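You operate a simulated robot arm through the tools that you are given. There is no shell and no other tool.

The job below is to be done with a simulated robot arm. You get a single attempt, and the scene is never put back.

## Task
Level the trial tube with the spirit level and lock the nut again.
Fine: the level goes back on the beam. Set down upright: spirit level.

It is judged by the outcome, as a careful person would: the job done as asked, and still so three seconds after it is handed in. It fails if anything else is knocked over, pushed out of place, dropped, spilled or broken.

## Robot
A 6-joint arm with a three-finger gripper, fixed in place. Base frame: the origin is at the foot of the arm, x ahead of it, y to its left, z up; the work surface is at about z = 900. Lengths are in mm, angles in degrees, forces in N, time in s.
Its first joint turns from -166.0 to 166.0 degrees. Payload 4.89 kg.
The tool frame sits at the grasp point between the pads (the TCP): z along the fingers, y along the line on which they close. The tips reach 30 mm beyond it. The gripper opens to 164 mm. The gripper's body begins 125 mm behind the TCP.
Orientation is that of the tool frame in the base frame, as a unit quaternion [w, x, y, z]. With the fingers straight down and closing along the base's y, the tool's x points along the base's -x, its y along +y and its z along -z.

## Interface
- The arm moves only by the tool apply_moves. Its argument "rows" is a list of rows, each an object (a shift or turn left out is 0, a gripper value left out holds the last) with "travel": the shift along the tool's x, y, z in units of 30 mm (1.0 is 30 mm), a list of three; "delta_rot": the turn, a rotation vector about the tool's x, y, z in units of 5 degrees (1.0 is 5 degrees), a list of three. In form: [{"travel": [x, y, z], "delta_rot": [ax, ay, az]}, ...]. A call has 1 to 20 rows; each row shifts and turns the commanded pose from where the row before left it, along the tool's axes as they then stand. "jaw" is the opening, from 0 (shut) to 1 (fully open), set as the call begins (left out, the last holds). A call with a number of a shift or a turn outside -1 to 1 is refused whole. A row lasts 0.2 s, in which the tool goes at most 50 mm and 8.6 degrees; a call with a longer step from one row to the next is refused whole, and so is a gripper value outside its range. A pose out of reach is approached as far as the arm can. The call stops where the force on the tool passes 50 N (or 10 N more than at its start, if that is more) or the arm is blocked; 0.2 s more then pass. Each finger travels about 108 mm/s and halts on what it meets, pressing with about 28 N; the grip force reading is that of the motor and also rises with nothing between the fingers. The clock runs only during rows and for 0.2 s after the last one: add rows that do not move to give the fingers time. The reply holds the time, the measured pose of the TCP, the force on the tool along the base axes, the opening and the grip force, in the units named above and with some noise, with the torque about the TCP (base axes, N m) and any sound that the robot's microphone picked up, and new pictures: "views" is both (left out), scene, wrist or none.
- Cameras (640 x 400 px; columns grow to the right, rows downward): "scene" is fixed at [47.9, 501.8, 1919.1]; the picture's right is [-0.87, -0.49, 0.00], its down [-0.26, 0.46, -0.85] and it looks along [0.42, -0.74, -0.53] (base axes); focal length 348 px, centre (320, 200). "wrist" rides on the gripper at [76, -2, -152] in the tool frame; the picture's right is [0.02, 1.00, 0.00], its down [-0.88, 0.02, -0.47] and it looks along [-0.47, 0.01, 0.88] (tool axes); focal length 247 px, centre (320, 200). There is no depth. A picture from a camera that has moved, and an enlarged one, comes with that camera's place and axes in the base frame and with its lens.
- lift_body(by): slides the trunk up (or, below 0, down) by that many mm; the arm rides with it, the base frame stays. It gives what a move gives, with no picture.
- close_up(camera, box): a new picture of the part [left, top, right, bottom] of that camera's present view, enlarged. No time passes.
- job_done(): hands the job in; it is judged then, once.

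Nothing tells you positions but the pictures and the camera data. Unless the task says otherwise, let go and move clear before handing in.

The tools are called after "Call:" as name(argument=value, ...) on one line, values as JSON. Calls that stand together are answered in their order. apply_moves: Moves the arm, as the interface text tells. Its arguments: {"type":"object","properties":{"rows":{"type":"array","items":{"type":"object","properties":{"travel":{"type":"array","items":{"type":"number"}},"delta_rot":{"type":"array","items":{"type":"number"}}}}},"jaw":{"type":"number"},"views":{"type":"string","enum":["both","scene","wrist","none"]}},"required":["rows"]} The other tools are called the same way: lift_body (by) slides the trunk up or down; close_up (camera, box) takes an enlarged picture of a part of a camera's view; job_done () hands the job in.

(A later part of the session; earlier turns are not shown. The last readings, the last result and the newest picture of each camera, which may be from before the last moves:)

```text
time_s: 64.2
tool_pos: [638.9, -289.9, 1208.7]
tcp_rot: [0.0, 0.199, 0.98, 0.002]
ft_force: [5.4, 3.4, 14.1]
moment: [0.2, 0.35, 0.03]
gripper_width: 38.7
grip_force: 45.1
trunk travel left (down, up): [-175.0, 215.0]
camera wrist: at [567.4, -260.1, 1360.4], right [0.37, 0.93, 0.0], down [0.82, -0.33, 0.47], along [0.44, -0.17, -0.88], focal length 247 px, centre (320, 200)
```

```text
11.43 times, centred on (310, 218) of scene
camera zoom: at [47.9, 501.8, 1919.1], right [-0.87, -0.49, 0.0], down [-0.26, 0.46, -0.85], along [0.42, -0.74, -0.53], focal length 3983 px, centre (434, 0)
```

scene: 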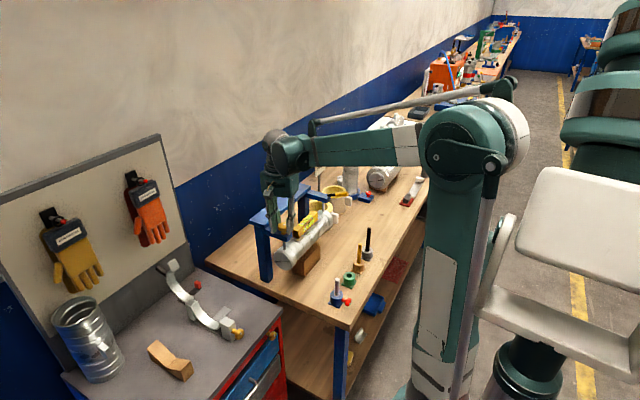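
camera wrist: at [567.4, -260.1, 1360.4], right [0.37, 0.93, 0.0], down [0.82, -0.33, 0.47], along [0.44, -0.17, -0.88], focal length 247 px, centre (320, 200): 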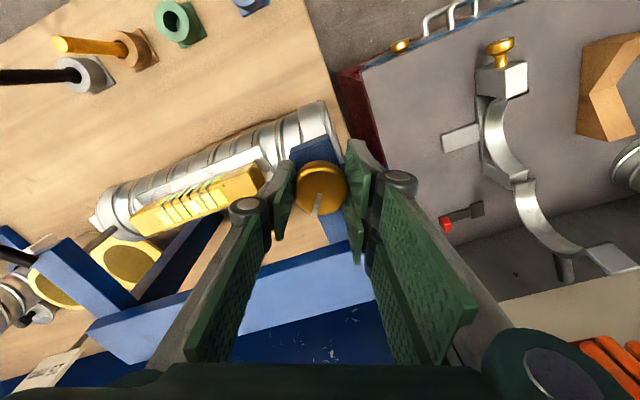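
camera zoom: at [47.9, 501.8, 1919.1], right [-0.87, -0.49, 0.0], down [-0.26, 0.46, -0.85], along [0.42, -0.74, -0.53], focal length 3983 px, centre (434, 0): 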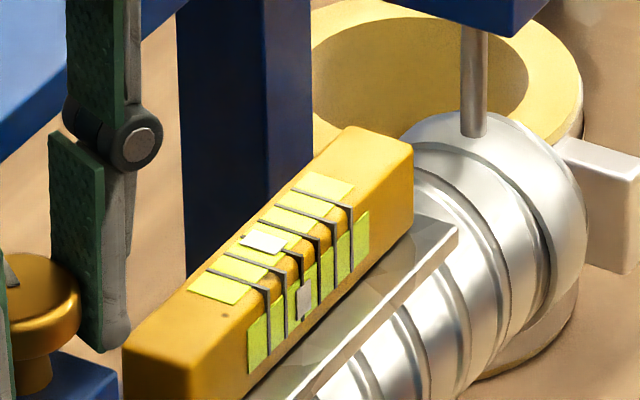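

Bubble now over line 3 (half a spacing off). About 15° more; going gradually.

Call:
apply_moves(rows=[{"delta_rot": [0, 0, -0.6]}, {"delta_rot": [0, 0, -0.6]}, {"delta_rot": [0, 0, -0.6]}, {"delta_rot": [0, 0, -0.6]}, {}], views="none")

Call:
close_up(camera="scene", box=[300, 205, 326, 227])

```text
time_s: 65.4
tool_pos: [637.6, -290.0, 1208.0]
tcp_rot: [0.0, 0.095, 0.995, 0.003]
ft_force: [6.5, -5.1, 11.2]
moment: [-0.19, -0.31, 0.02]
gripper_width: 38.3
grip_force: 45.1
trunk travel left (down, up): [-175.0, 215.0]
```

```text
16.00 times, centred on (313, 216) of scene
camera zoom: at [47.9, 501.8, 1919.1], right [-0.87, -0.49, 0.0], down [-0.26, 0.46, -0.85], along [0.42, -0.74, -0.53], focal length 5577 px, centre (432, -56)
```

zoom: 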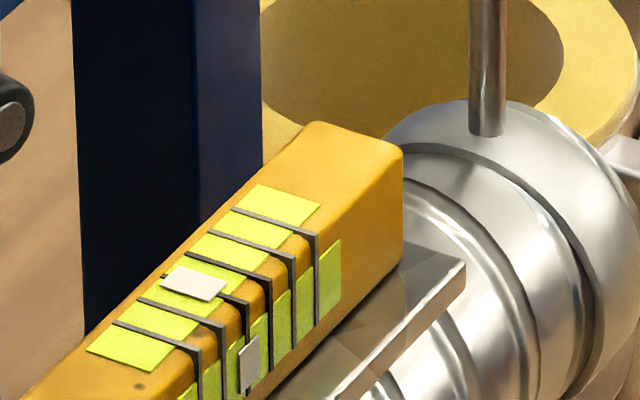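

Call:
apply_moves(rows=[{}, {}, {}, {}, {}], views="none")

Call:
close_up(camera="scene", box=[300, 205, 326, 227])

Call:
close_up(camera="wrist", box=[260, 130, 380, 260])

```text
time_s: 66.6
tool_pos: [639.0, -290.3, 1209.7]
tcp_rot: [0.0, 0.096, 0.995, 0.002]
ft_force: [7.9, -6.4, 9.0]
moment: [-0.24, -0.32, 0.01]
gripper_width: 38.6
grip_force: 45.4
trunk travel left (down, up): [-175.0, 215.0]
```

```text
16.00 times, centred on (313, 216) of scene
camera zoom: at [47.9, 501.8, 1919.1], right [-0.87, -0.49, 0.0], down [-0.26, 0.46, -0.85], along [0.42, -0.74, -0.53], focal length 5577 px, centre (432, -56)
```

zoom: 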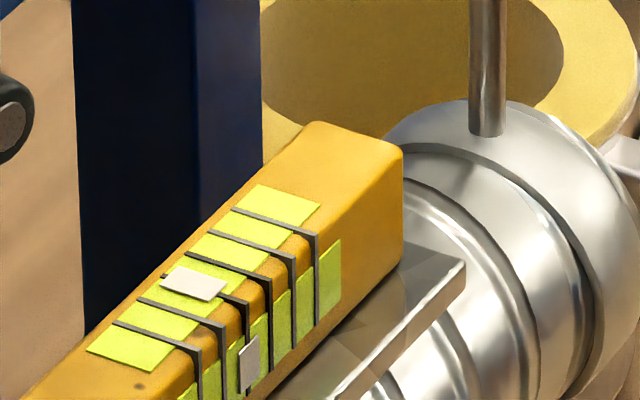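

```text
3.08 times, centred on (320, 195) of wrist
camera zoom: at [563.0, -275.8, 1360.3], right [0.17, 0.99, 0.0], down [0.87, -0.15, 0.47], along [0.47, -0.08, -0.88], focal length 760 px, centre (320, 215)
```

zoom: 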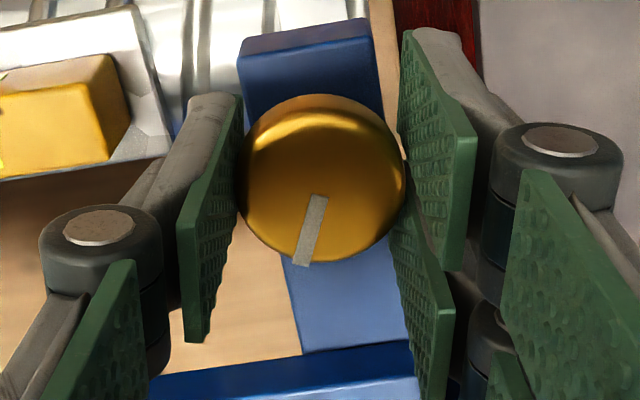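

The bubble hasn't changed over the last 12°, so it may move in steps. I turn another 8° and look again.

Call:
apply_moves(rows=[{"delta_rot": [0, 0, -0.8]}, {"delta_rot": [0, 0, -0.8]}, {}, {}], views="none")

Call:
close_up(camera="scene", box=[300, 205, 326, 227])

```text
time_s: 67.6
tool_pos: [638.9, -290.4, 1208.3]
tcp_rot: [0.0, 0.026, 1.0, 0.002]
ft_force: [4.0, -8.7, 8.8]
moment: [-0.3, 0.29, -0.01]
gripper_width: 38.4
grip_force: 44.5
trunk travel left (down, up): [-175.0, 215.0]
```

```text
16.00 times, centred on (313, 216) of scene
camera zoom: at [47.9, 501.8, 1919.1], right [-0.87, -0.49, 0.0], down [-0.26, 0.46, -0.85], along [0.42, -0.74, -0.53], focal length 5577 px, centre (432, -56)
```

zoom: 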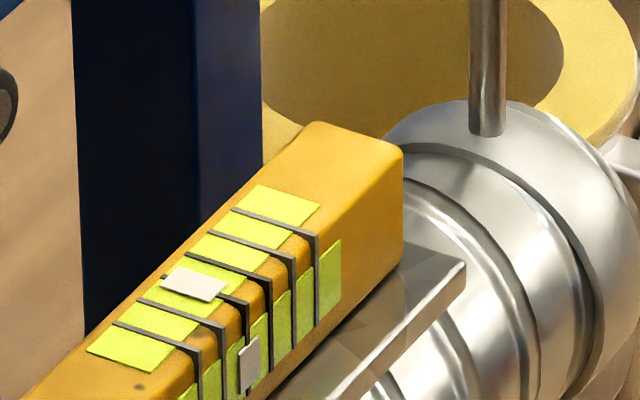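

Call:
close_up(camera="wrist", box=[260, 130, 380, 260])

Call:
close_up(camera="scene", box=[265, 215, 335, 285])

Call:
close_up(camera="wrist", box=[20, 80, 280, 260])

```text
3.08 times, centred on (320, 195) of wrist
camera zoom: at [561.8, -286.6, 1360.3], right [0.03, 1.0, 0.0], down [0.88, -0.03, 0.47], along [0.47, -0.01, -0.88], focal length 760 px, centre (320, 215)
```

zoom: 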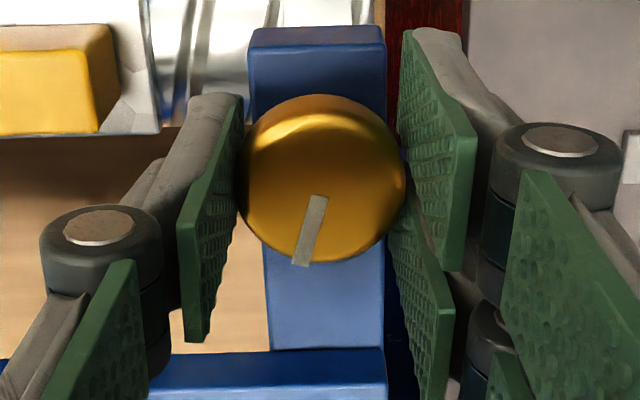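

```text
5.71 times, centred on (300, 250) of scene
camera zoom: at [47.9, 501.8, 1919.1], right [-0.87, -0.49, 0.0], down [-0.26, 0.46, -0.85], along [0.42, -0.74, -0.53], focal length 1992 px, centre (434, -86)
```

zoom: 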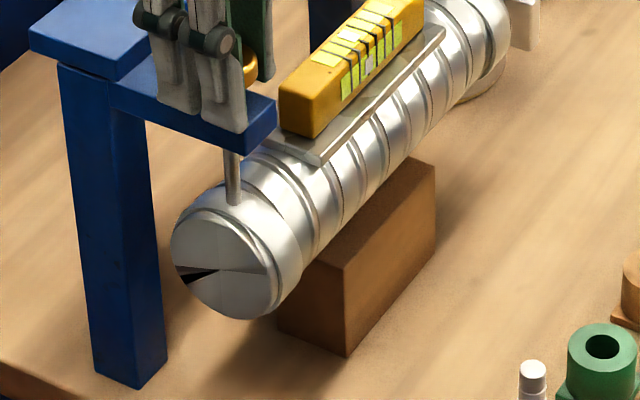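

```text
2.22 times, centred on (150, 170) of wrist
camera zoom: at [561.8, -286.6, 1360.3], right [0.03, 1.0, 0.0], down [0.88, -0.03, 0.47], along [0.47, -0.01, -0.88], focal length 549 px, centre (698, 267)
```

zoom: 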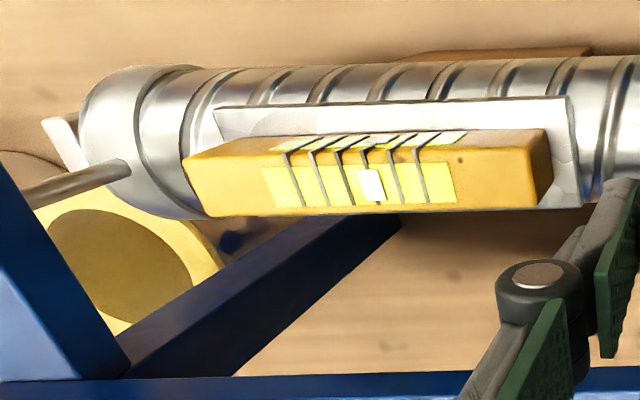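

The knob is turning with the hand. Continue another ~10° and compare.

Call:
apply_moves(rows=[{"delta_rot": [0, 0, -0.7]}, {"delta_rot": [0, 0, -0.7]}, {"delta_rot": [0, 0, -0.7]}, {}, {}], views="wrist")

Call:
close_up(camera="scene", box=[300, 205, 326, 227])

Call:
close_up(camera="wrist", box=[20, 60, 280, 240])

```text
time_s: 68.8
tool_pos: [637.4, -290.4, 1208.5]
tcp_rot: [0.0, -0.065, 0.998, 0.003]
ft_force: [-0.7, -11.1, 1.1]
moment: [-0.43, 0.31, -0.02]
gripper_width: 38.3
grip_force: 44.6
trunk travel left (down, up): [-175.0, 215.0]
camera wrist: at [562.7, -300.9, 1360.2], right [-0.15, 0.99, 0.0], down [0.87, 0.13, 0.47], along [0.47, 0.08, -0.88], focal length 247 px, centre (320, 200)
```

wrist: 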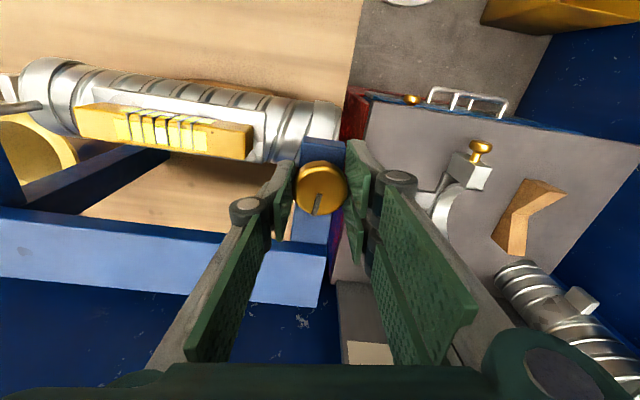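

```text
16.00 times, centred on (313, 216) of scene
camera zoom: at [47.9, 501.8, 1919.1], right [-0.87, -0.49, 0.0], down [-0.26, 0.46, -0.85], along [0.42, -0.74, -0.53], focal length 5577 px, centre (432, -56)
```

zoom: 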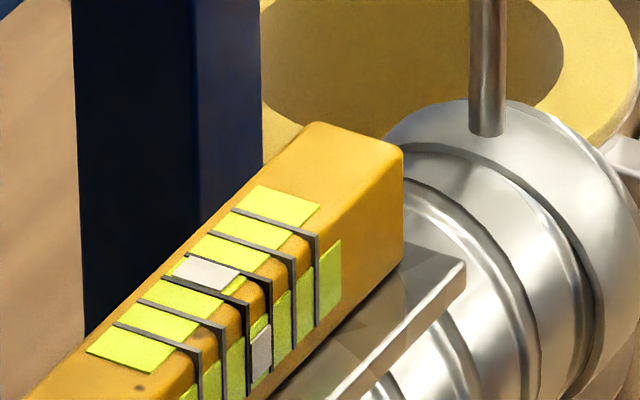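

```text
2.22 times, centred on (150, 150) of wrist
camera zoom: at [562.7, -300.9, 1360.2], right [-0.15, 0.99, 0.0], down [0.87, 0.13, 0.47], along [0.47, 0.08, -0.88], focal length 549 px, centre (698, 311)
```

zoom: 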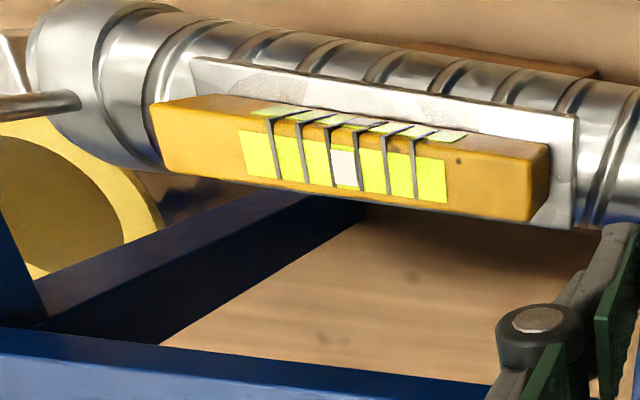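

The bubble stepped exactly between the two centre lines (it moves in half-spacing steps of ~24° of knob). I turn ~4° more to sit in the middle of that centre zone and check.

Call:
apply_moves(rows=[{"delta_rot": [0, 0, -0.4]}, {"delta_rot": [0, 0, -0.4]}, {}, {}], views="none")

Call:
close_up(camera="scene", box=[300, 205, 326, 227])

```text
time_s: 69.8
tool_pos: [638.5, -290.3, 1209.4]
tcp_rot: [0.001, -0.1, 0.995, 0.003]
ft_force: [-1.2, -13.2, 0.3]
moment: [-0.45, 0.19, -0.03]
gripper_width: 38.2
grip_force: 44.4
trunk travel left (down, up): [-175.0, 215.0]
```

```text
16.00 times, centred on (313, 216) of scene
camera zoom: at [47.9, 501.8, 1919.1], right [-0.87, -0.49, 0.0], down [-0.26, 0.46, -0.85], along [0.42, -0.74, -0.53], focal length 5577 px, centre (432, -56)
```

zoom: 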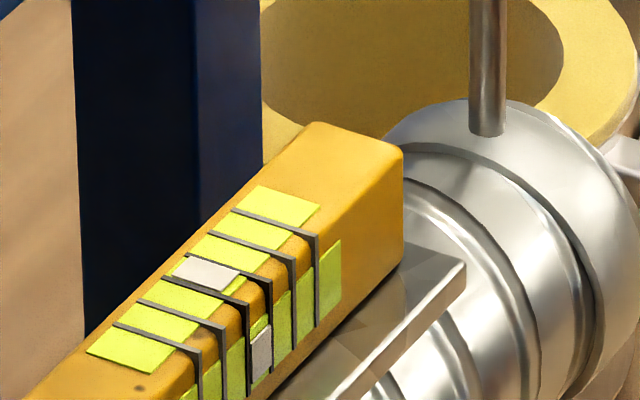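

Still centred. To be sure I'm in the middle of the centre zone, I probe a few degrees further to find the other edge.

Call:
apply_moves(rows=[{"delta_rot": [0, 0, -0.6]}, {"delta_rot": [0, 0, -0.6]}, {}, {}], views="none")

Call:
close_up(camera="scene", box=[300, 205, 326, 227])

```text
time_s: 70.8
tool_pos: [638.2, -290.7, 1208.2]
tcp_rot: [0.001, -0.152, 0.988, 0.002]
ft_force: [-2.4, -15.7, -2.5]
moment: [-0.58, 0.21, -0.01]
gripper_width: 38.5
grip_force: 45.0
trunk travel left (down, up): [-175.0, 215.0]
```

```text
16.00 times, centred on (313, 216) of scene
camera zoom: at [47.9, 501.8, 1919.1], right [-0.87, -0.49, 0.0], down [-0.26, 0.46, -0.85], along [0.42, -0.74, -0.53], focal length 5577 px, centre (432, -56)
```

zoom: 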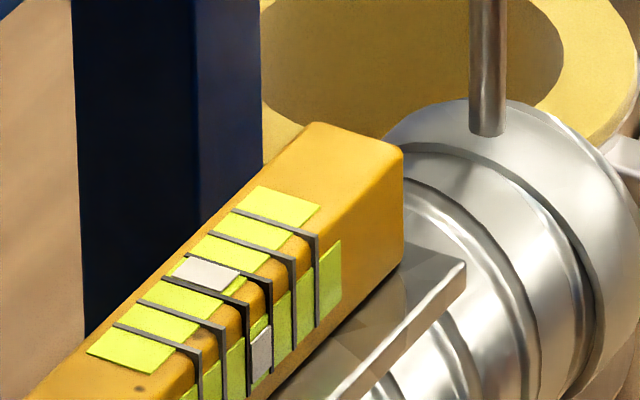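

Call:
apply_moves(rows=[{"delta_rot": [0, 0, -0.6]}, {"delta_rot": [0, 0, -0.6]}, {}, {}], views="none")

Call:
close_up(camera="scene", box=[300, 205, 326, 227])

```text
time_s: 71.8
tool_pos: [638.7, -290.0, 1208.0]
tcp_rot: [0.001, -0.204, 0.979, 0.002]
ft_force: [1.9, -16.9, 0.6]
moment: [-0.61, 0.2, -0.01]
gripper_width: 38.4
grip_force: 45.1
trunk travel left (down, up): [-175.0, 215.0]
```

```text
16.00 times, centred on (313, 216) of scene
camera zoom: at [47.9, 501.8, 1919.1], right [-0.87, -0.49, 0.0], down [-0.26, 0.46, -0.85], along [0.42, -0.74, -0.53], focal length 5577 px, centre (432, -56)
```

zoom: 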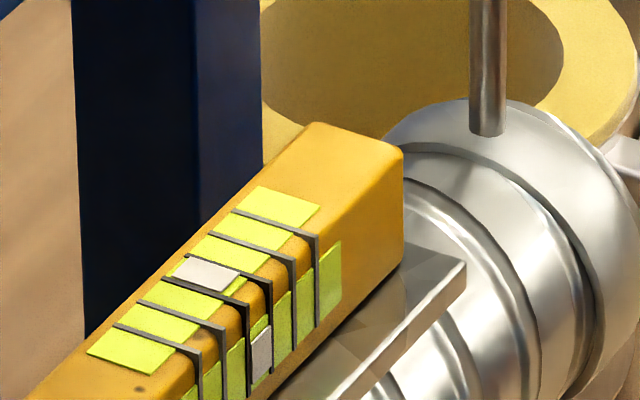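

Call:
apply_moves(rows=[{"delta_rot": [0, 0, -0.5]}, {"delta_rot": [0, 0, -0.5]}, {}, {}], views="none")

Call:
close_up(camera="scene", box=[300, 205, 326, 227])

```text
time_s: 72.8
tool_pos: [639.5, -291.7, 1208.6]
tcp_rot: [0.001, -0.246, 0.969, 0.002]
ft_force: [6.9, -19.5, 9.5]
moment: [-0.59, -0.05, -0.03]
gripper_width: 38.5
grip_force: 44.7
trunk travel left (down, up): [-175.0, 215.0]
```

```text
16.00 times, centred on (313, 216) of scene
camera zoom: at [47.9, 501.8, 1919.1], right [-0.87, -0.49, 0.0], down [-0.26, 0.46, -0.85], along [0.42, -0.74, -0.53], focal length 5577 px, centre (432, -56)
```

zoom: 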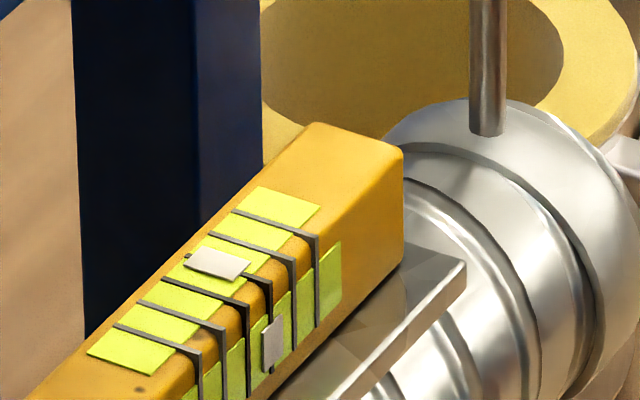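

The bubble flipped past centre at ~158°, so the centre zone is ≈131–156°. I turn back 15° to the middle (~143.5°).

Call:
apply_moves(rows=[{"delta_rot": [0, 0, 0.75]}, {"delta_rot": [0, 0, 0.75]}, {"delta_rot": [0, 0, 0.75]}, {"delta_rot": [0, 0, 0.75]}, {}, {}], views="none")

Call:
apply_moves(jaw=0.37, rows=[{}, {}, {}], views="wrist")

Call:
close_up(camera="scene", box=[300, 205, 326, 227])

Call:
close_up(camera="wrist", box=[260, 130, 380, 260])

```text
time_s: 74.2
tool_pos: [638.0, -290.7, 1208.6]
tcp_rot: [0.001, -0.117, 0.993, 0.003]
ft_force: [5.1, -18.4, 9.9]
moment: [-0.46, -0.29, -0.03]
gripper_width: 38.3
grip_force: 44.8
trunk travel left (down, up): [-175.0, 215.0]
```

```text
time_s: 75.0
tool_pos: [638.8, -290.4, 1207.7]
tcp_rot: [0.0, -0.118, 0.993, 0.001]
ft_force: [0.9, 0.2, 0.6]
moment: [0.01, 0.01, -0.01]
gripper_width: 60.6
grip_force: 0.0
trunk travel left (down, up): [-175.0, 215.0]
camera wrist: at [564.4, -307.9, 1360.2], right [-0.25, 0.97, 0.0], down [0.85, 0.22, 0.47], along [0.46, 0.12, -0.88], focal length 247 px, centre (320, 200)
```

wrist: 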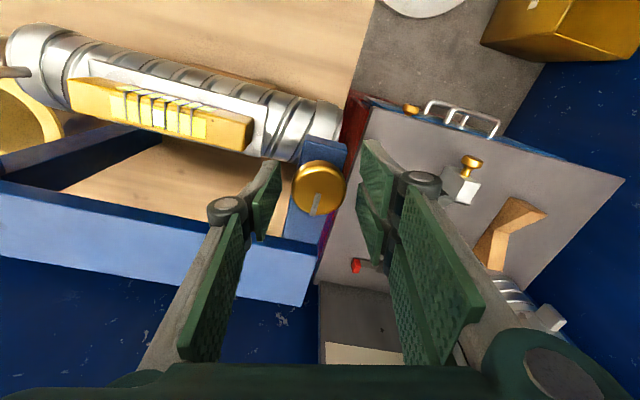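

```text
16.00 times, centred on (313, 216) of scene
camera zoom: at [47.9, 501.8, 1919.1], right [-0.87, -0.49, 0.0], down [-0.26, 0.46, -0.85], along [0.42, -0.74, -0.53], focal length 5577 px, centre (432, -56)
```

zoom: 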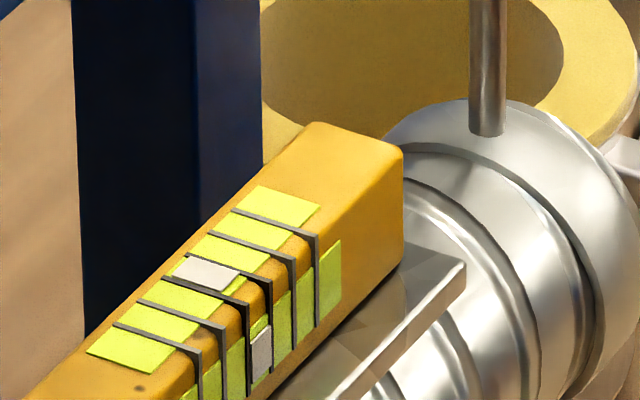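

```text
3.08 times, centred on (320, 195) of wrist
camera zoom: at [564.4, -307.9, 1360.2], right [-0.25, 0.97, 0.0], down [0.85, 0.22, 0.47], along [0.46, 0.12, -0.88], focal length 760 px, centre (320, 215)
```

zoom: 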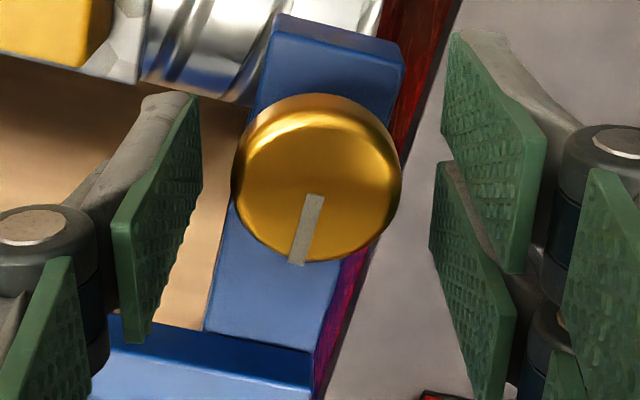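

The tube reads level with the knob released. Now I rise and go to the lever handle (now near (563,-593,1193)) to swing it back to its original end stop.

Call:
apply_moves(rows=[{"travel": [0, 0, -0.5]}, {"travel": [0, 0, -0.9]}, {"travel": [0, 0, -1]}, {"travel": [0, 0, -1]}, {"travel": [0, 0, -0.2]}], views="none")

Call:
apply_moves(jaw=0.32, rows=[{"travel": [0.483, -0.922, 0]}, {"travel": [0.483, -0.922, 0]}, {"travel": [0.483, -0.922, 0]}, {"travel": [0.483, -0.922, 0]}, {"travel": [0.483, -0.922, 0]}, {"travel": [0.483, -0.922, 0]}, {"travel": [0.483, -0.922, 0]}, {"travel": [0.483, -0.922, 0]}, {"travel": [0.483, -0.922, 0]}, {"travel": [0.483, -0.922, 0]}, {}], views="both")

Call:
close_up(camera="wrist", box=[240, 60, 400, 260])

Call:
close_up(camera="scene", box=[300, 205, 326, 227])

```text
time_s: 76.2
tool_pos: [638.2, -289.3, 1316.4]
tcp_rot: [0.001, -0.117, 0.993, 0.002]
ft_force: [-0.8, -0.1, 0.7]
moment: [-0.01, -0.01, 0.0]
gripper_width: 60.8
grip_force: 0.1
trunk travel left (down, up): [-175.0, 215.0]
```

```text
time_s: 78.6
tool_pos: [561.9, -593.9, 1314.5]
tcp_rot: [0.0, -0.118, 0.993, 0.002]
ft_force: [-0.8, -0.9, -0.7]
moment: [0.06, 0.0, 0.01]
gripper_width: 52.3
grip_force: 0.0
trunk travel left (down, up): [-175.0, 215.0]
camera wrist: at [488.0, -612.3, 1466.5], right [-0.25, 0.97, 0.0], down [0.85, 0.22, 0.47], along [0.46, 0.12, -0.88], focal length 247 px, centre (320, 200)
```

scene: 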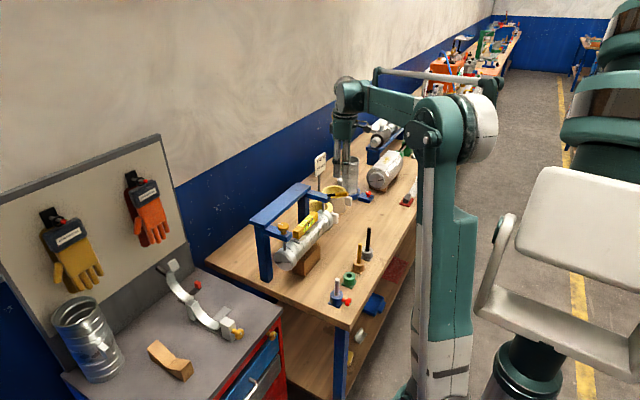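
wrist: 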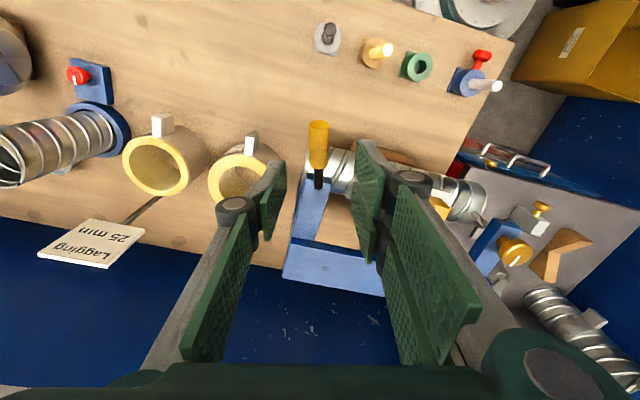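

```text
2.00 times, centred on (320, 160) of wrist
camera zoom: at [488.0, -612.3, 1466.5], right [-0.25, 0.97, 0.0], down [0.85, 0.22, 0.47], along [0.46, 0.12, -0.88], focal length 494 px, centre (320, 280)
```

zoom: 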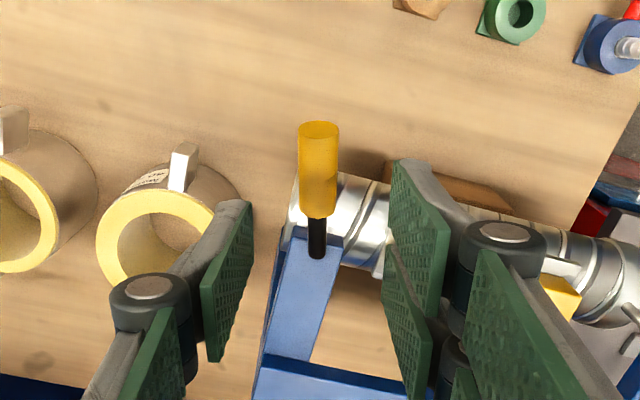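

```text
16.00 times, centred on (313, 216) of scene
camera zoom: at [47.9, 501.8, 1919.1], right [-0.87, -0.49, 0.0], down [-0.26, 0.46, -0.85], along [0.42, -0.74, -0.53], focal length 5577 px, centre (432, -56)
```

zoom: 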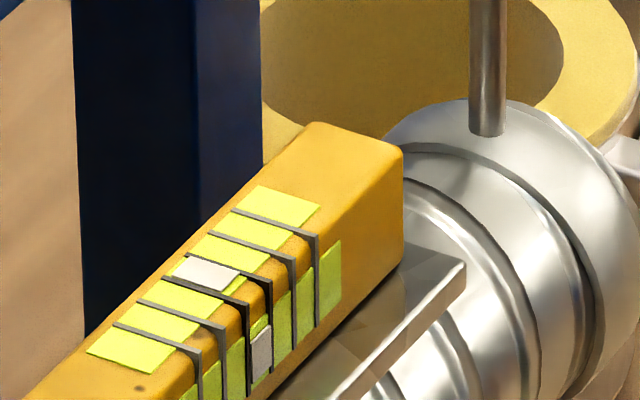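

The handle is right below the fingers' centre. Descending to straddle it.

Call:
apply_moves(rows=[{"travel": [0, 0, 0.9]}, {"travel": [0, 0, 0.9]}, {"travel": [0, 0, 0.9]}, {"travel": [0, 0, 0.87]}, {}], views="wrist")

```text
time_s: 79.8
tool_pos: [562.4, -593.1, 1208.7]
tcp_rot: [0.001, -0.117, 0.993, 0.002]
ft_force: [0.3, 0.4, -0.2]
moment: [0.0, 0.0, -0.01]
gripper_width: 52.6
grip_force: 0.1
trunk travel left (down, up): [-175.0, 215.0]
camera wrist: at [488.3, -611.6, 1360.0], right [-0.25, 0.97, 0.0], down [0.85, 0.22, 0.47], along [0.46, 0.12, -0.88], focal length 247 px, centre (320, 200)
```

wrist: 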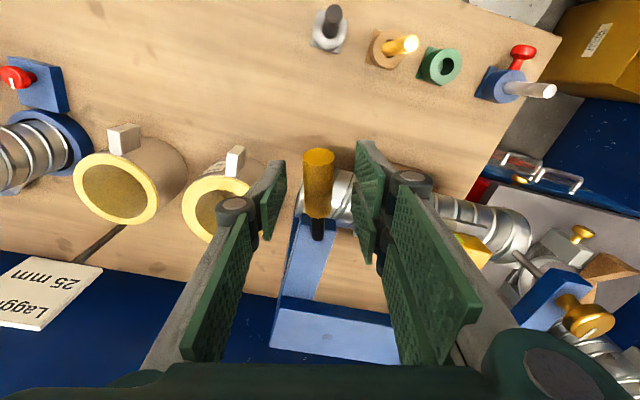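

Taking up slack and sweeping the handle back along its arc (CCW seen from above).

Call:
apply_moves(rows=[{"travel": [0, -0.25, 0]}, {"travel": [0, -0.25, 0]}, {"travel": [-0.055, -0.168, 0], "delta_rot": [0, 0, -1]}, {"travel": [-0.055, -0.168, 0], "delta_rot": [0, 0, -1]}, {"travel": [-0.055, -0.168, 0], "delta_rot": [0, 0, -1]}, {"travel": [-0.055, -0.168, 0], "delta_rot": [0, 0, -1]}, {}], views="wrist")

```text
time_s: 81.4
tool_pos: [578.9, -623.6, 1207.8]
tcp_rot: [0.001, -0.288, 0.958, 0.002]
ft_force: [0.2, 0.0, -0.5]
moment: [0.05, 0.04, 0.03]
gripper_width: 52.2
grip_force: 0.0
trunk travel left (down, up): [-175.0, 215.0]
camera wrist: at [516.0, -666.6, 1359.5], right [-0.57, 0.82, 0.0], down [0.72, 0.5, 0.48], along [0.39, 0.27, -0.88], focal length 247 px, centre (320, 200)
```

wrist: 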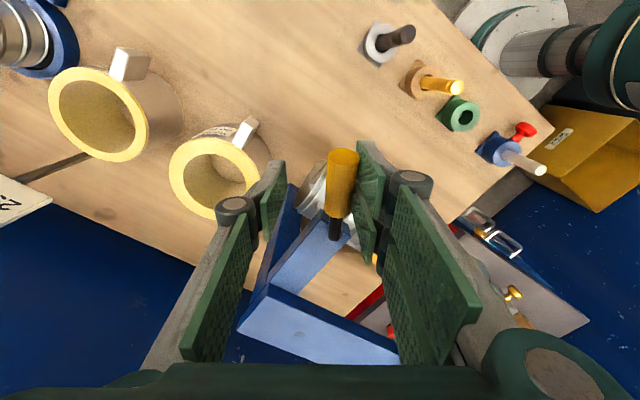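

Call:
apply_moves(rows=[{"travel": [-0.055, -0.168, 0], "delta_rot": [0, 0, -1]}, {"travel": [-0.055, -0.168, 0], "delta_rot": [0, 0, -1]}, {"travel": [-0.055, -0.168, 0], "delta_rot": [0, 0, -1]}, {"travel": [-0.055, -0.168, 0], "delta_rot": [0, 0, -1]}, {}], views="wrist")

```text
time_s: 82.6
tool_pos: [596.4, -634.8, 1207.9]
tcp_rot: [0.002, -0.45, 0.893, 0.001]
ft_force: [0.1, 0.4, -0.3]
moment: [0.02, 0.03, -0.01]
gripper_width: 52.6
grip_force: 0.0
trunk travel left (down, up): [-175.0, 215.0]
camera wrist: at [552.3, -696.0, 1359.4], right [-0.82, 0.58, 0.0], down [0.51, 0.72, 0.48], along [0.27, 0.39, -0.88], focal length 247 px, centre (320, 200)
```

wrist: 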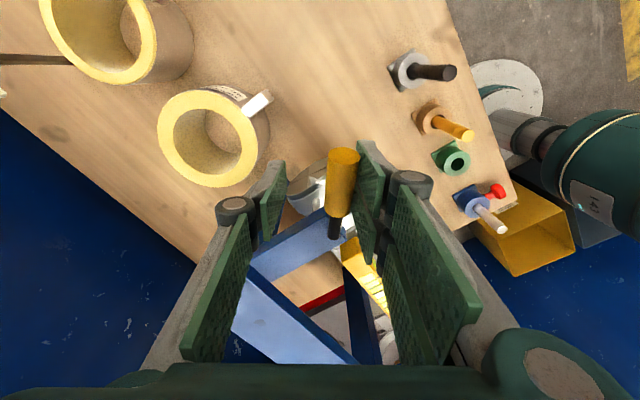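

Call:
apply_moves(rows=[{"travel": [-0.055, -0.168, 0], "delta_rot": [0, 0, -1]}, {"travel": [-0.055, -0.168, 0], "delta_rot": [0, 0, -1]}, {"travel": [-0.055, -0.168, 0], "delta_rot": [0, 0, -1]}, {}], views="wrist")

```text
time_s: 83.6
tool_pos: [612.7, -637.3, 1207.0]
tcp_rot: [0.001, -0.563, 0.826, 0.001]
ft_force: [-0.7, -0.8, -0.7]
moment: [-0.02, 0.0, -0.03]
gripper_width: 52.5
grip_force: 0.1
trunk travel left (down, up): [-175.0, 215.0]
camera wrist: at [585.4, -708.9, 1359.1], right [-0.94, 0.35, 0.0], down [0.3, 0.82, 0.48], along [0.16, 0.45, -0.88], focal length 247 px, centre (320, 200)
```

wrist: 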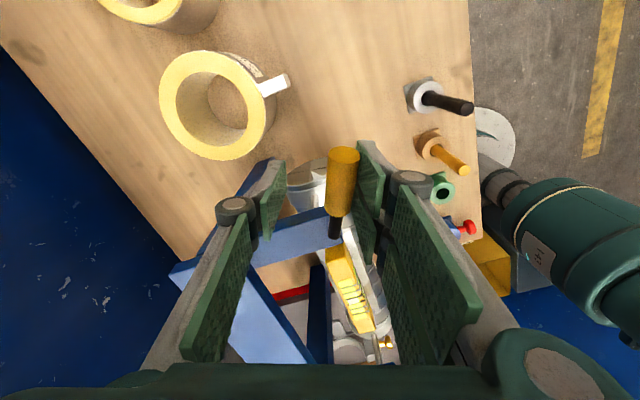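

Call:
apply_moves(rows=[{"travel": [-0.055, -0.168, 0], "delta_rot": [0, 0, -1]}, {"travel": [-0.055, -0.168, 0], "delta_rot": [0, 0, -1]}, {}], views="wrist")

```text
time_s: 84.4
tool_pos: [621.5, -638.1, 1207.3]
tcp_rot: [0.001, -0.633, 0.774, 0.001]
ft_force: [-11.9, 5.4, -4.2]
moment: [0.17, -0.03, -0.39]
gripper_width: 57.7
grip_force: 6.6
trunk travel left (down, up): [-175.0, 215.0]
camera wrist: at [607.5, -712.6, 1359.2], right [-0.98, 0.18, 0.0], down [0.16, 0.86, 0.48], along [0.08, 0.47, -0.88], focal length 247 px, centre (320, 200)
```

wrist: 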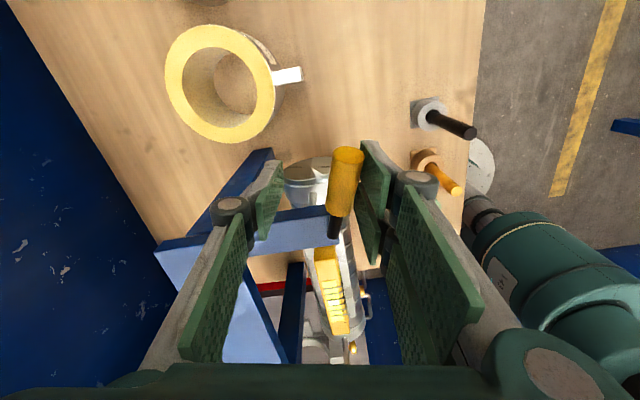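

It reached the original stop (force rising). I press a bit more to seat it firmly.

Call:
apply_moves(rows=[{"travel": [0, -0.12, 0]}, {"travel": [0, -0.08, 0]}, {}], views="wrist")

Call:
close_up(camera="scene", box=[300, 205, 326, 227])

```text
time_s: 85.2
tool_pos: [625.4, -641.2, 1207.5]
tcp_rot: [0.001, -0.632, 0.775, 0.001]
ft_force: [-32.3, 9.0, -16.0]
moment: [0.36, -0.26, -0.95]
gripper_width: 65.7
grip_force: 16.4
trunk travel left (down, up): [-175.0, 215.0]
camera wrist: at [612.4, -714.1, 1359.6], right [-0.98, 0.18, 0.0], down [0.16, 0.86, 0.48], along [0.08, 0.47, -0.88], focal length 247 px, centre (320, 200)
```

wrist: 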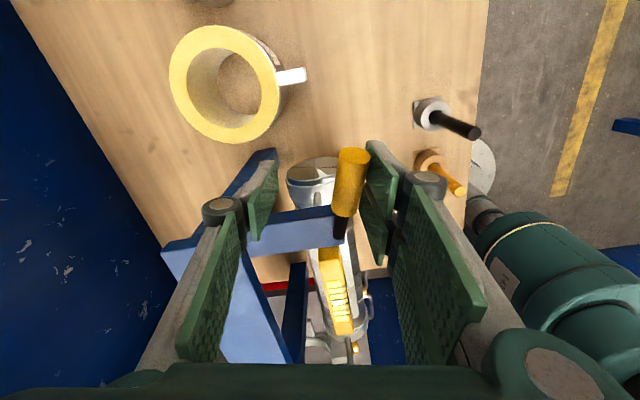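

```text
16.00 times, centred on (313, 216) of scene
camera zoom: at [47.9, 501.8, 1919.1], right [-0.87, -0.49, 0.0], down [-0.26, 0.46, -0.85], along [0.42, -0.74, -0.53], focal length 5577 px, centre (432, -56)
```

zoom: 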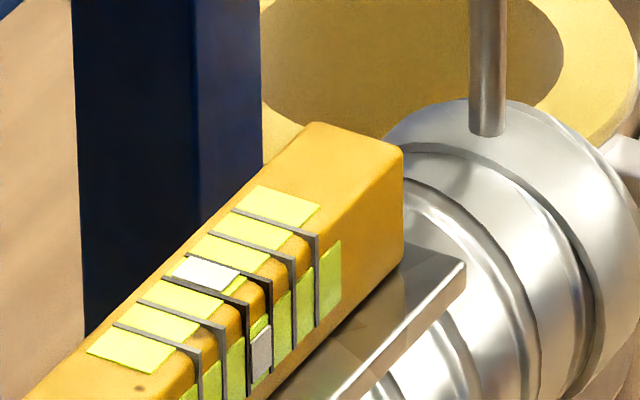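

Lever is seated and the bubble is still centred. Backing off, lifting clear and checking the lever's position.

Call:
apply_moves(rows=[{"travel": [0, 0.3, 0]}, {"travel": [0, 0.35, 0]}, {}, {"travel": [0, 0, -0.7]}, {"travel": [0, 0, -1]}, {"travel": [0, 0, -1]}, {"travel": [0, 0, -1]}, {}], views="both")

Call:
close_up(camera="scene", box=[290, 170, 370, 230])

Call:
close_up(camera="scene", box=[300, 205, 326, 227])

```text
time_s: 87.0
tool_pos: [609.7, -635.8, 1319.0]
tcp_rot: [0.002, -0.632, 0.775, 0.001]
ft_force: [0.4, 1.0, 0.5]
moment: [0.01, -0.03, -0.02]
gripper_width: 52.5
grip_force: 0.0
trunk travel left (down, up): [-175.0, 215.0]
camera wrist: at [595.7, -710.6, 1470.1], right [-0.98, 0.18, 0.0], down [0.16, 0.86, 0.48], along [0.08, 0.47, -0.88], focal length 247 px, centre (320, 200)
```

scene: 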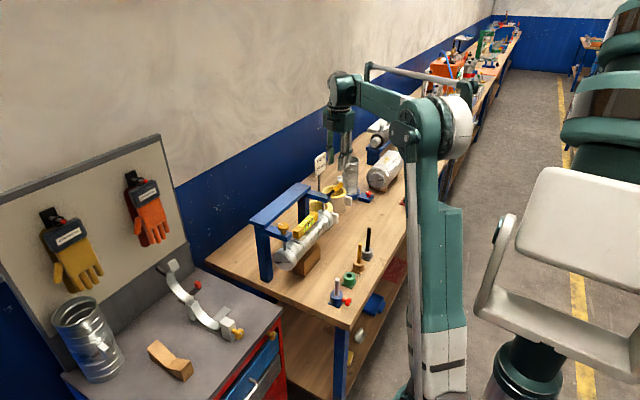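
wrist: 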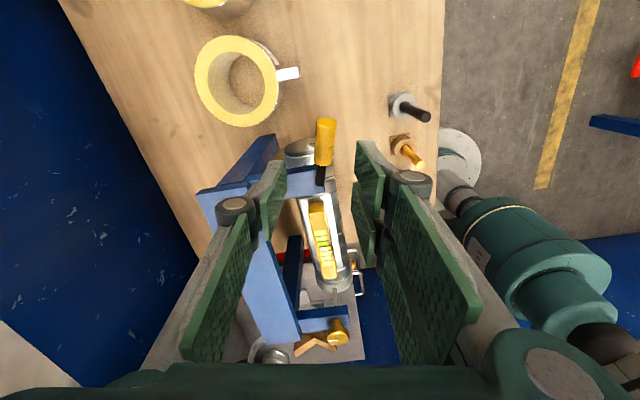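

```text
6.67 times, centred on (330, 200) of scene
camera zoom: at [47.9, 501.8, 1919.1], right [-0.87, -0.49, 0.0], down [-0.26, 0.46, -0.85], along [0.42, -0.74, -0.53], focal length 2324 px, centre (253, 200)
```

zoom: 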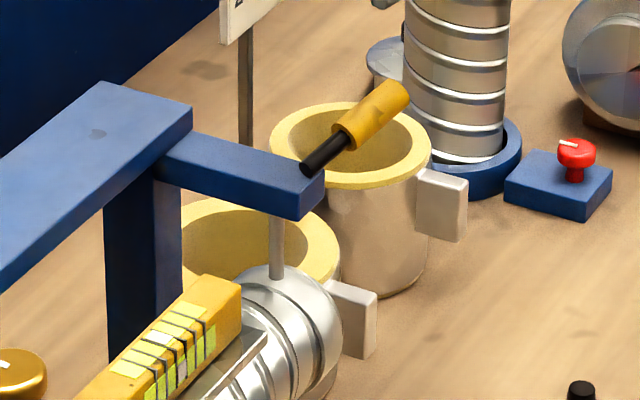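

```text
16.00 times, centred on (313, 216) of scene
camera zoom: at [47.9, 501.8, 1919.1], right [-0.87, -0.49, 0.0], down [-0.26, 0.46, -0.85], along [0.42, -0.74, -0.53], focal length 5577 px, centre (432, -56)
```

zoom: 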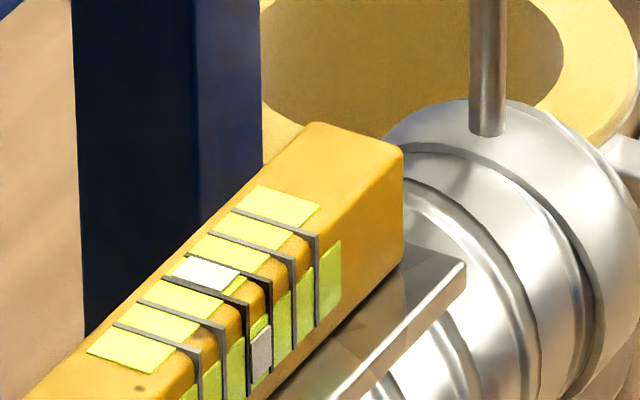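

The lever is exactly where it was at the start, and the bubble stays centred. I'll verify that this end is really "locked" by gently trying the knob: yaw to -90° and move above it.

Call:
apply_moves(jaw=0.37, rows=[{"delta_rot": [0, 0, -0.8]}, {"delta_rot": [0, 0, -0.8]}, {"delta_rot": [0, 0, -0.72]}, {"travel": [-0.961, -0.08, 0]}, {"travel": [-0.961, -0.08, 0]}, {"travel": [-0.961, -0.08, 0]}, {"travel": [-0.961, -0.08, 0]}, {"travel": [-0.961, -0.08, 0]}, {"travel": [-0.961, -0.08, 0]}, {"travel": [-0.961, -0.08, 0]}, {"travel": [-0.961, -0.08, 0]}, {"travel": [-0.961, -0.08, 0]}, {"travel": [-0.961, -0.08, 0]}, {"travel": [-0.961, -0.08, 0]}, {"travel": [-0.961, -0.08, 0]}, {}], views="wrist")

Call:
close_up(camera="wrist", box=[250, 60, 390, 240])

```text
time_s: 90.4
tool_pos: [637.0, -290.0, 1321.2]
tcp_rot: [-0.001, 0.708, -0.706, -0.001]
ft_force: [-0.5, 0.8, -0.5]
moment: [-0.06, 0.01, -0.01]
gripper_width: 60.7
grip_force: 0.0
trunk travel left (down, up): [-175.0, 215.0]
camera wrist: at [639.2, -365.4, 1472.5], right [-1.0, -0.02, 0.0], down [-0.02, 0.88, 0.48], along [-0.01, 0.48, -0.88], focal length 247 px, centre (320, 200)
```

wrist: 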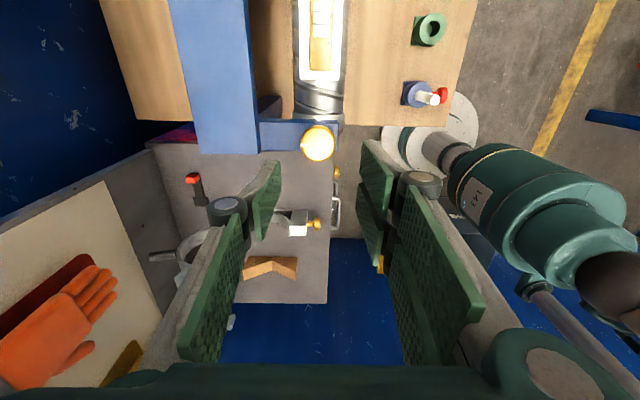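

```text
2.22 times, centred on (320, 150) of wrist
camera zoom: at [639.2, -365.4, 1472.5], right [-1.0, -0.02, 0.0], down [-0.02, 0.88, 0.48], along [-0.01, 0.48, -0.88], focal length 549 px, centre (320, 311)
```

zoom: 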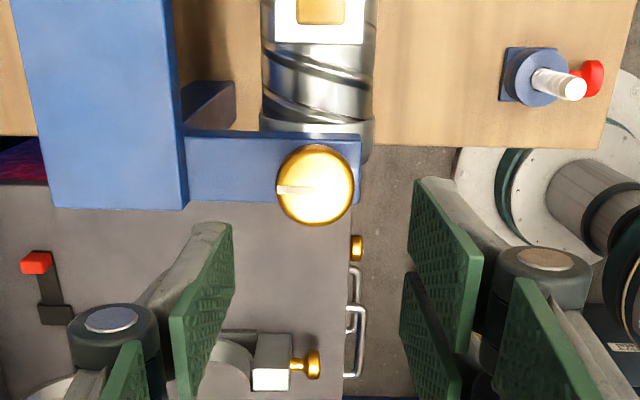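

Call:
apply_moves(rows=[{"travel": [0, -0.07, 0.9]}, {"travel": [0, 0, 0.95]}, {"travel": [0, 0, 0.95]}, {"travel": [0, 0, 0.95]}, {}], views="wrist")

Call:
close_up(camera="wrist", box=[260, 130, 380, 260])

```text
time_s: 91.6
tool_pos: [640.1, -290.2, 1207.6]
tcp_rot: [-0.001, 0.708, -0.706, 0.0]
ft_force: [-0.5, 0.1, 0.0]
moment: [0.01, 0.06, 0.01]
gripper_width: 60.7
grip_force: 0.0
trunk travel left (down, up): [-175.0, 215.0]
camera wrist: at [641.9, -366.0, 1358.3], right [-1.0, -0.02, 0.0], down [-0.02, 0.88, 0.48], along [-0.01, 0.48, -0.88], focal length 247 px, centre (320, 200)
```

wrist: 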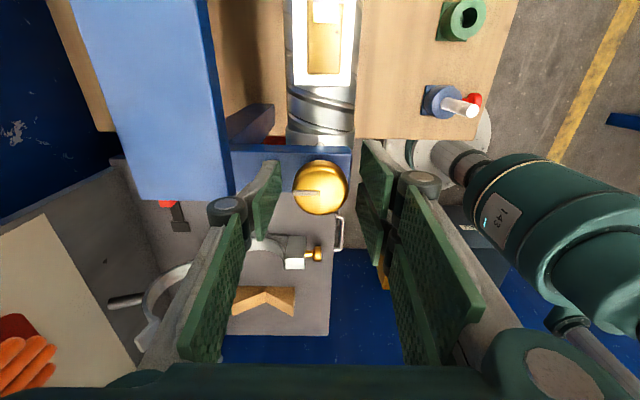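

```text
3.08 times, centred on (320, 195) of wrist
camera zoom: at [641.9, -366.0, 1358.3], right [-1.0, -0.02, 0.0], down [-0.02, 0.88, 0.48], along [-0.01, 0.48, -0.88], focal length 760 px, centre (320, 215)
```

zoom: 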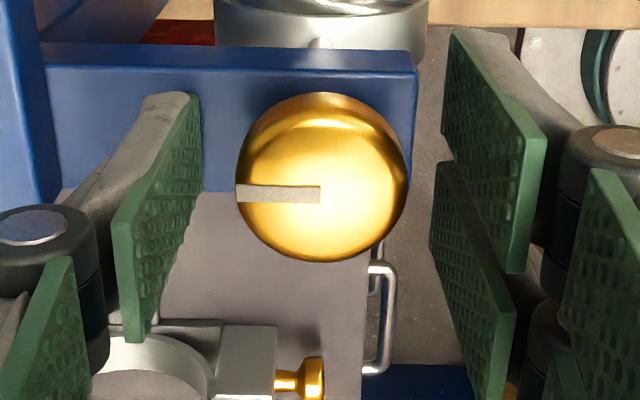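

Centred on the knob. Gripping and trying a small 3° turn to feel whether it's locked.

Call:
apply_moves(jaw=0.0, rows=[{}, {}, {}], views="none")

Call:
apply_moves(rows=[{"delta_rot": [0, 0, 0.3]}, {"delta_rot": [0, 0, 0.3]}, {}], views="none")

Call:
close_up(camera="wrist", box=[260, 130, 380, 260])

```text
time_s: 92.4
tool_pos: [641.5, -290.6, 1207.4]
tcp_rot: [0.0, 0.707, -0.707, -0.001]
ft_force: [5.4, 0.1, -0.7]
moment: [0.1, -0.3, 0.01]
gripper_width: 38.6
grip_force: 45.1
trunk travel left (down, up): [-175.0, 215.0]
```

```text
time_s: 93.2
tool_pos: [640.3, -290.9, 1206.5]
tcp_rot: [0.002, -0.689, 0.725, 0.001]
ft_force: [5.9, 1.9, -10.6]
moment: [-0.12, -0.26, 0.11]
gripper_width: 38.6
grip_force: 45.1
trunk travel left (down, up): [-175.0, 215.0]
```

```text
3.08 times, centred on (320, 195) of wrist
camera zoom: at [638.1, -365.6, 1358.6], right [-1.0, 0.03, 0.0], down [0.03, 0.88, 0.48], along [0.01, 0.48, -0.88], focal length 760 px, centre (320, 215)
```

zoom: 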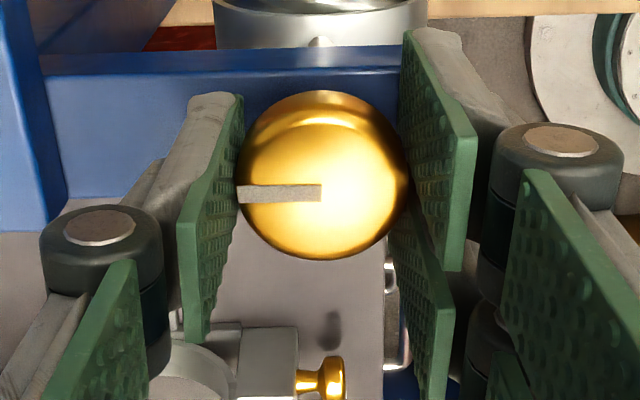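

Call:
close_up(camera="wrist", box=[298, 165, 352, 215])

Call:
apply_moves(rows=[{"delta_rot": [0, 0, 0.5]}, {"delta_rot": [0, 0, 0.5]}, {}], views="none")

Call:
close_up(camera="wrist", box=[298, 165, 352, 215])

Call:
close_up(camera="scene", box=[300, 205, 326, 227])

```text
8.00 times, centred on (325, 190) of wrist
camera zoom: at [638.1, -365.6, 1358.6], right [-1.0, 0.03, 0.0], down [0.03, 0.88, 0.48], along [0.01, 0.48, -0.88], focal length 1976 px, centre (280, 280)
```

zoom: 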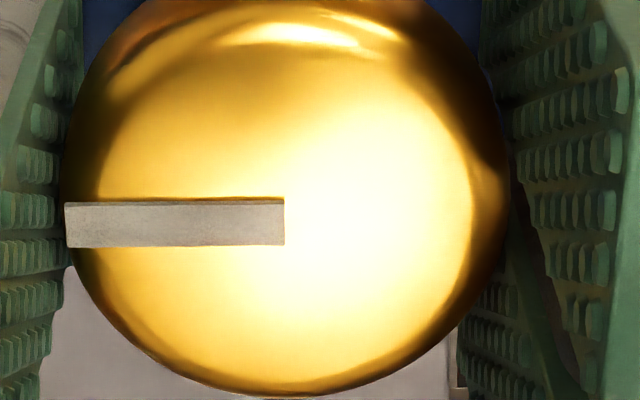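

```text
time_s: 94.0
tool_pos: [640.2, -291.6, 1208.2]
tcp_rot: [0.002, -0.657, 0.754, 0.001]
ft_force: [8.7, -4.3, -1.5]
moment: [-0.4, -0.24, -0.02]
gripper_width: 38.8
grip_force: 45.7
trunk travel left (down, up): [-175.0, 215.0]
```

```text
8.00 times, centred on (325, 190) of wrist
camera zoom: at [631.1, -365.5, 1359.0], right [-0.99, 0.12, 0.0], down [0.1, 0.87, 0.48], along [0.06, 0.47, -0.88], focal length 1976 px, centre (280, 280)
```

zoom: 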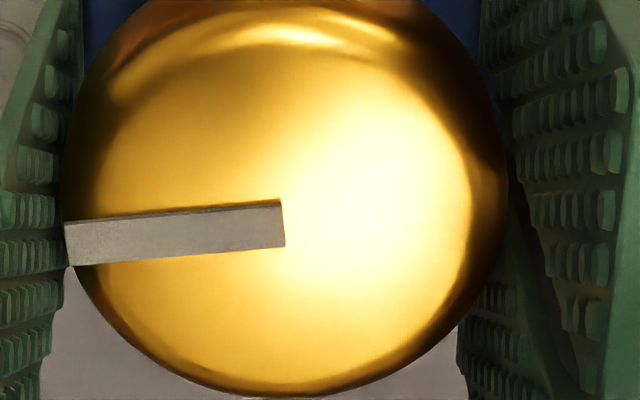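

```text
16.00 times, centred on (313, 216) of scene
camera zoom: at [47.9, 501.8, 1919.1], right [-0.87, -0.49, 0.0], down [-0.26, 0.46, -0.85], along [0.42, -0.74, -0.53], focal length 5577 px, centre (432, -56)
```

zoom: 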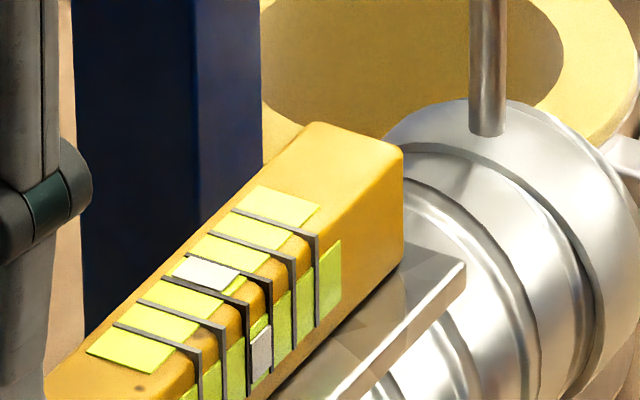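

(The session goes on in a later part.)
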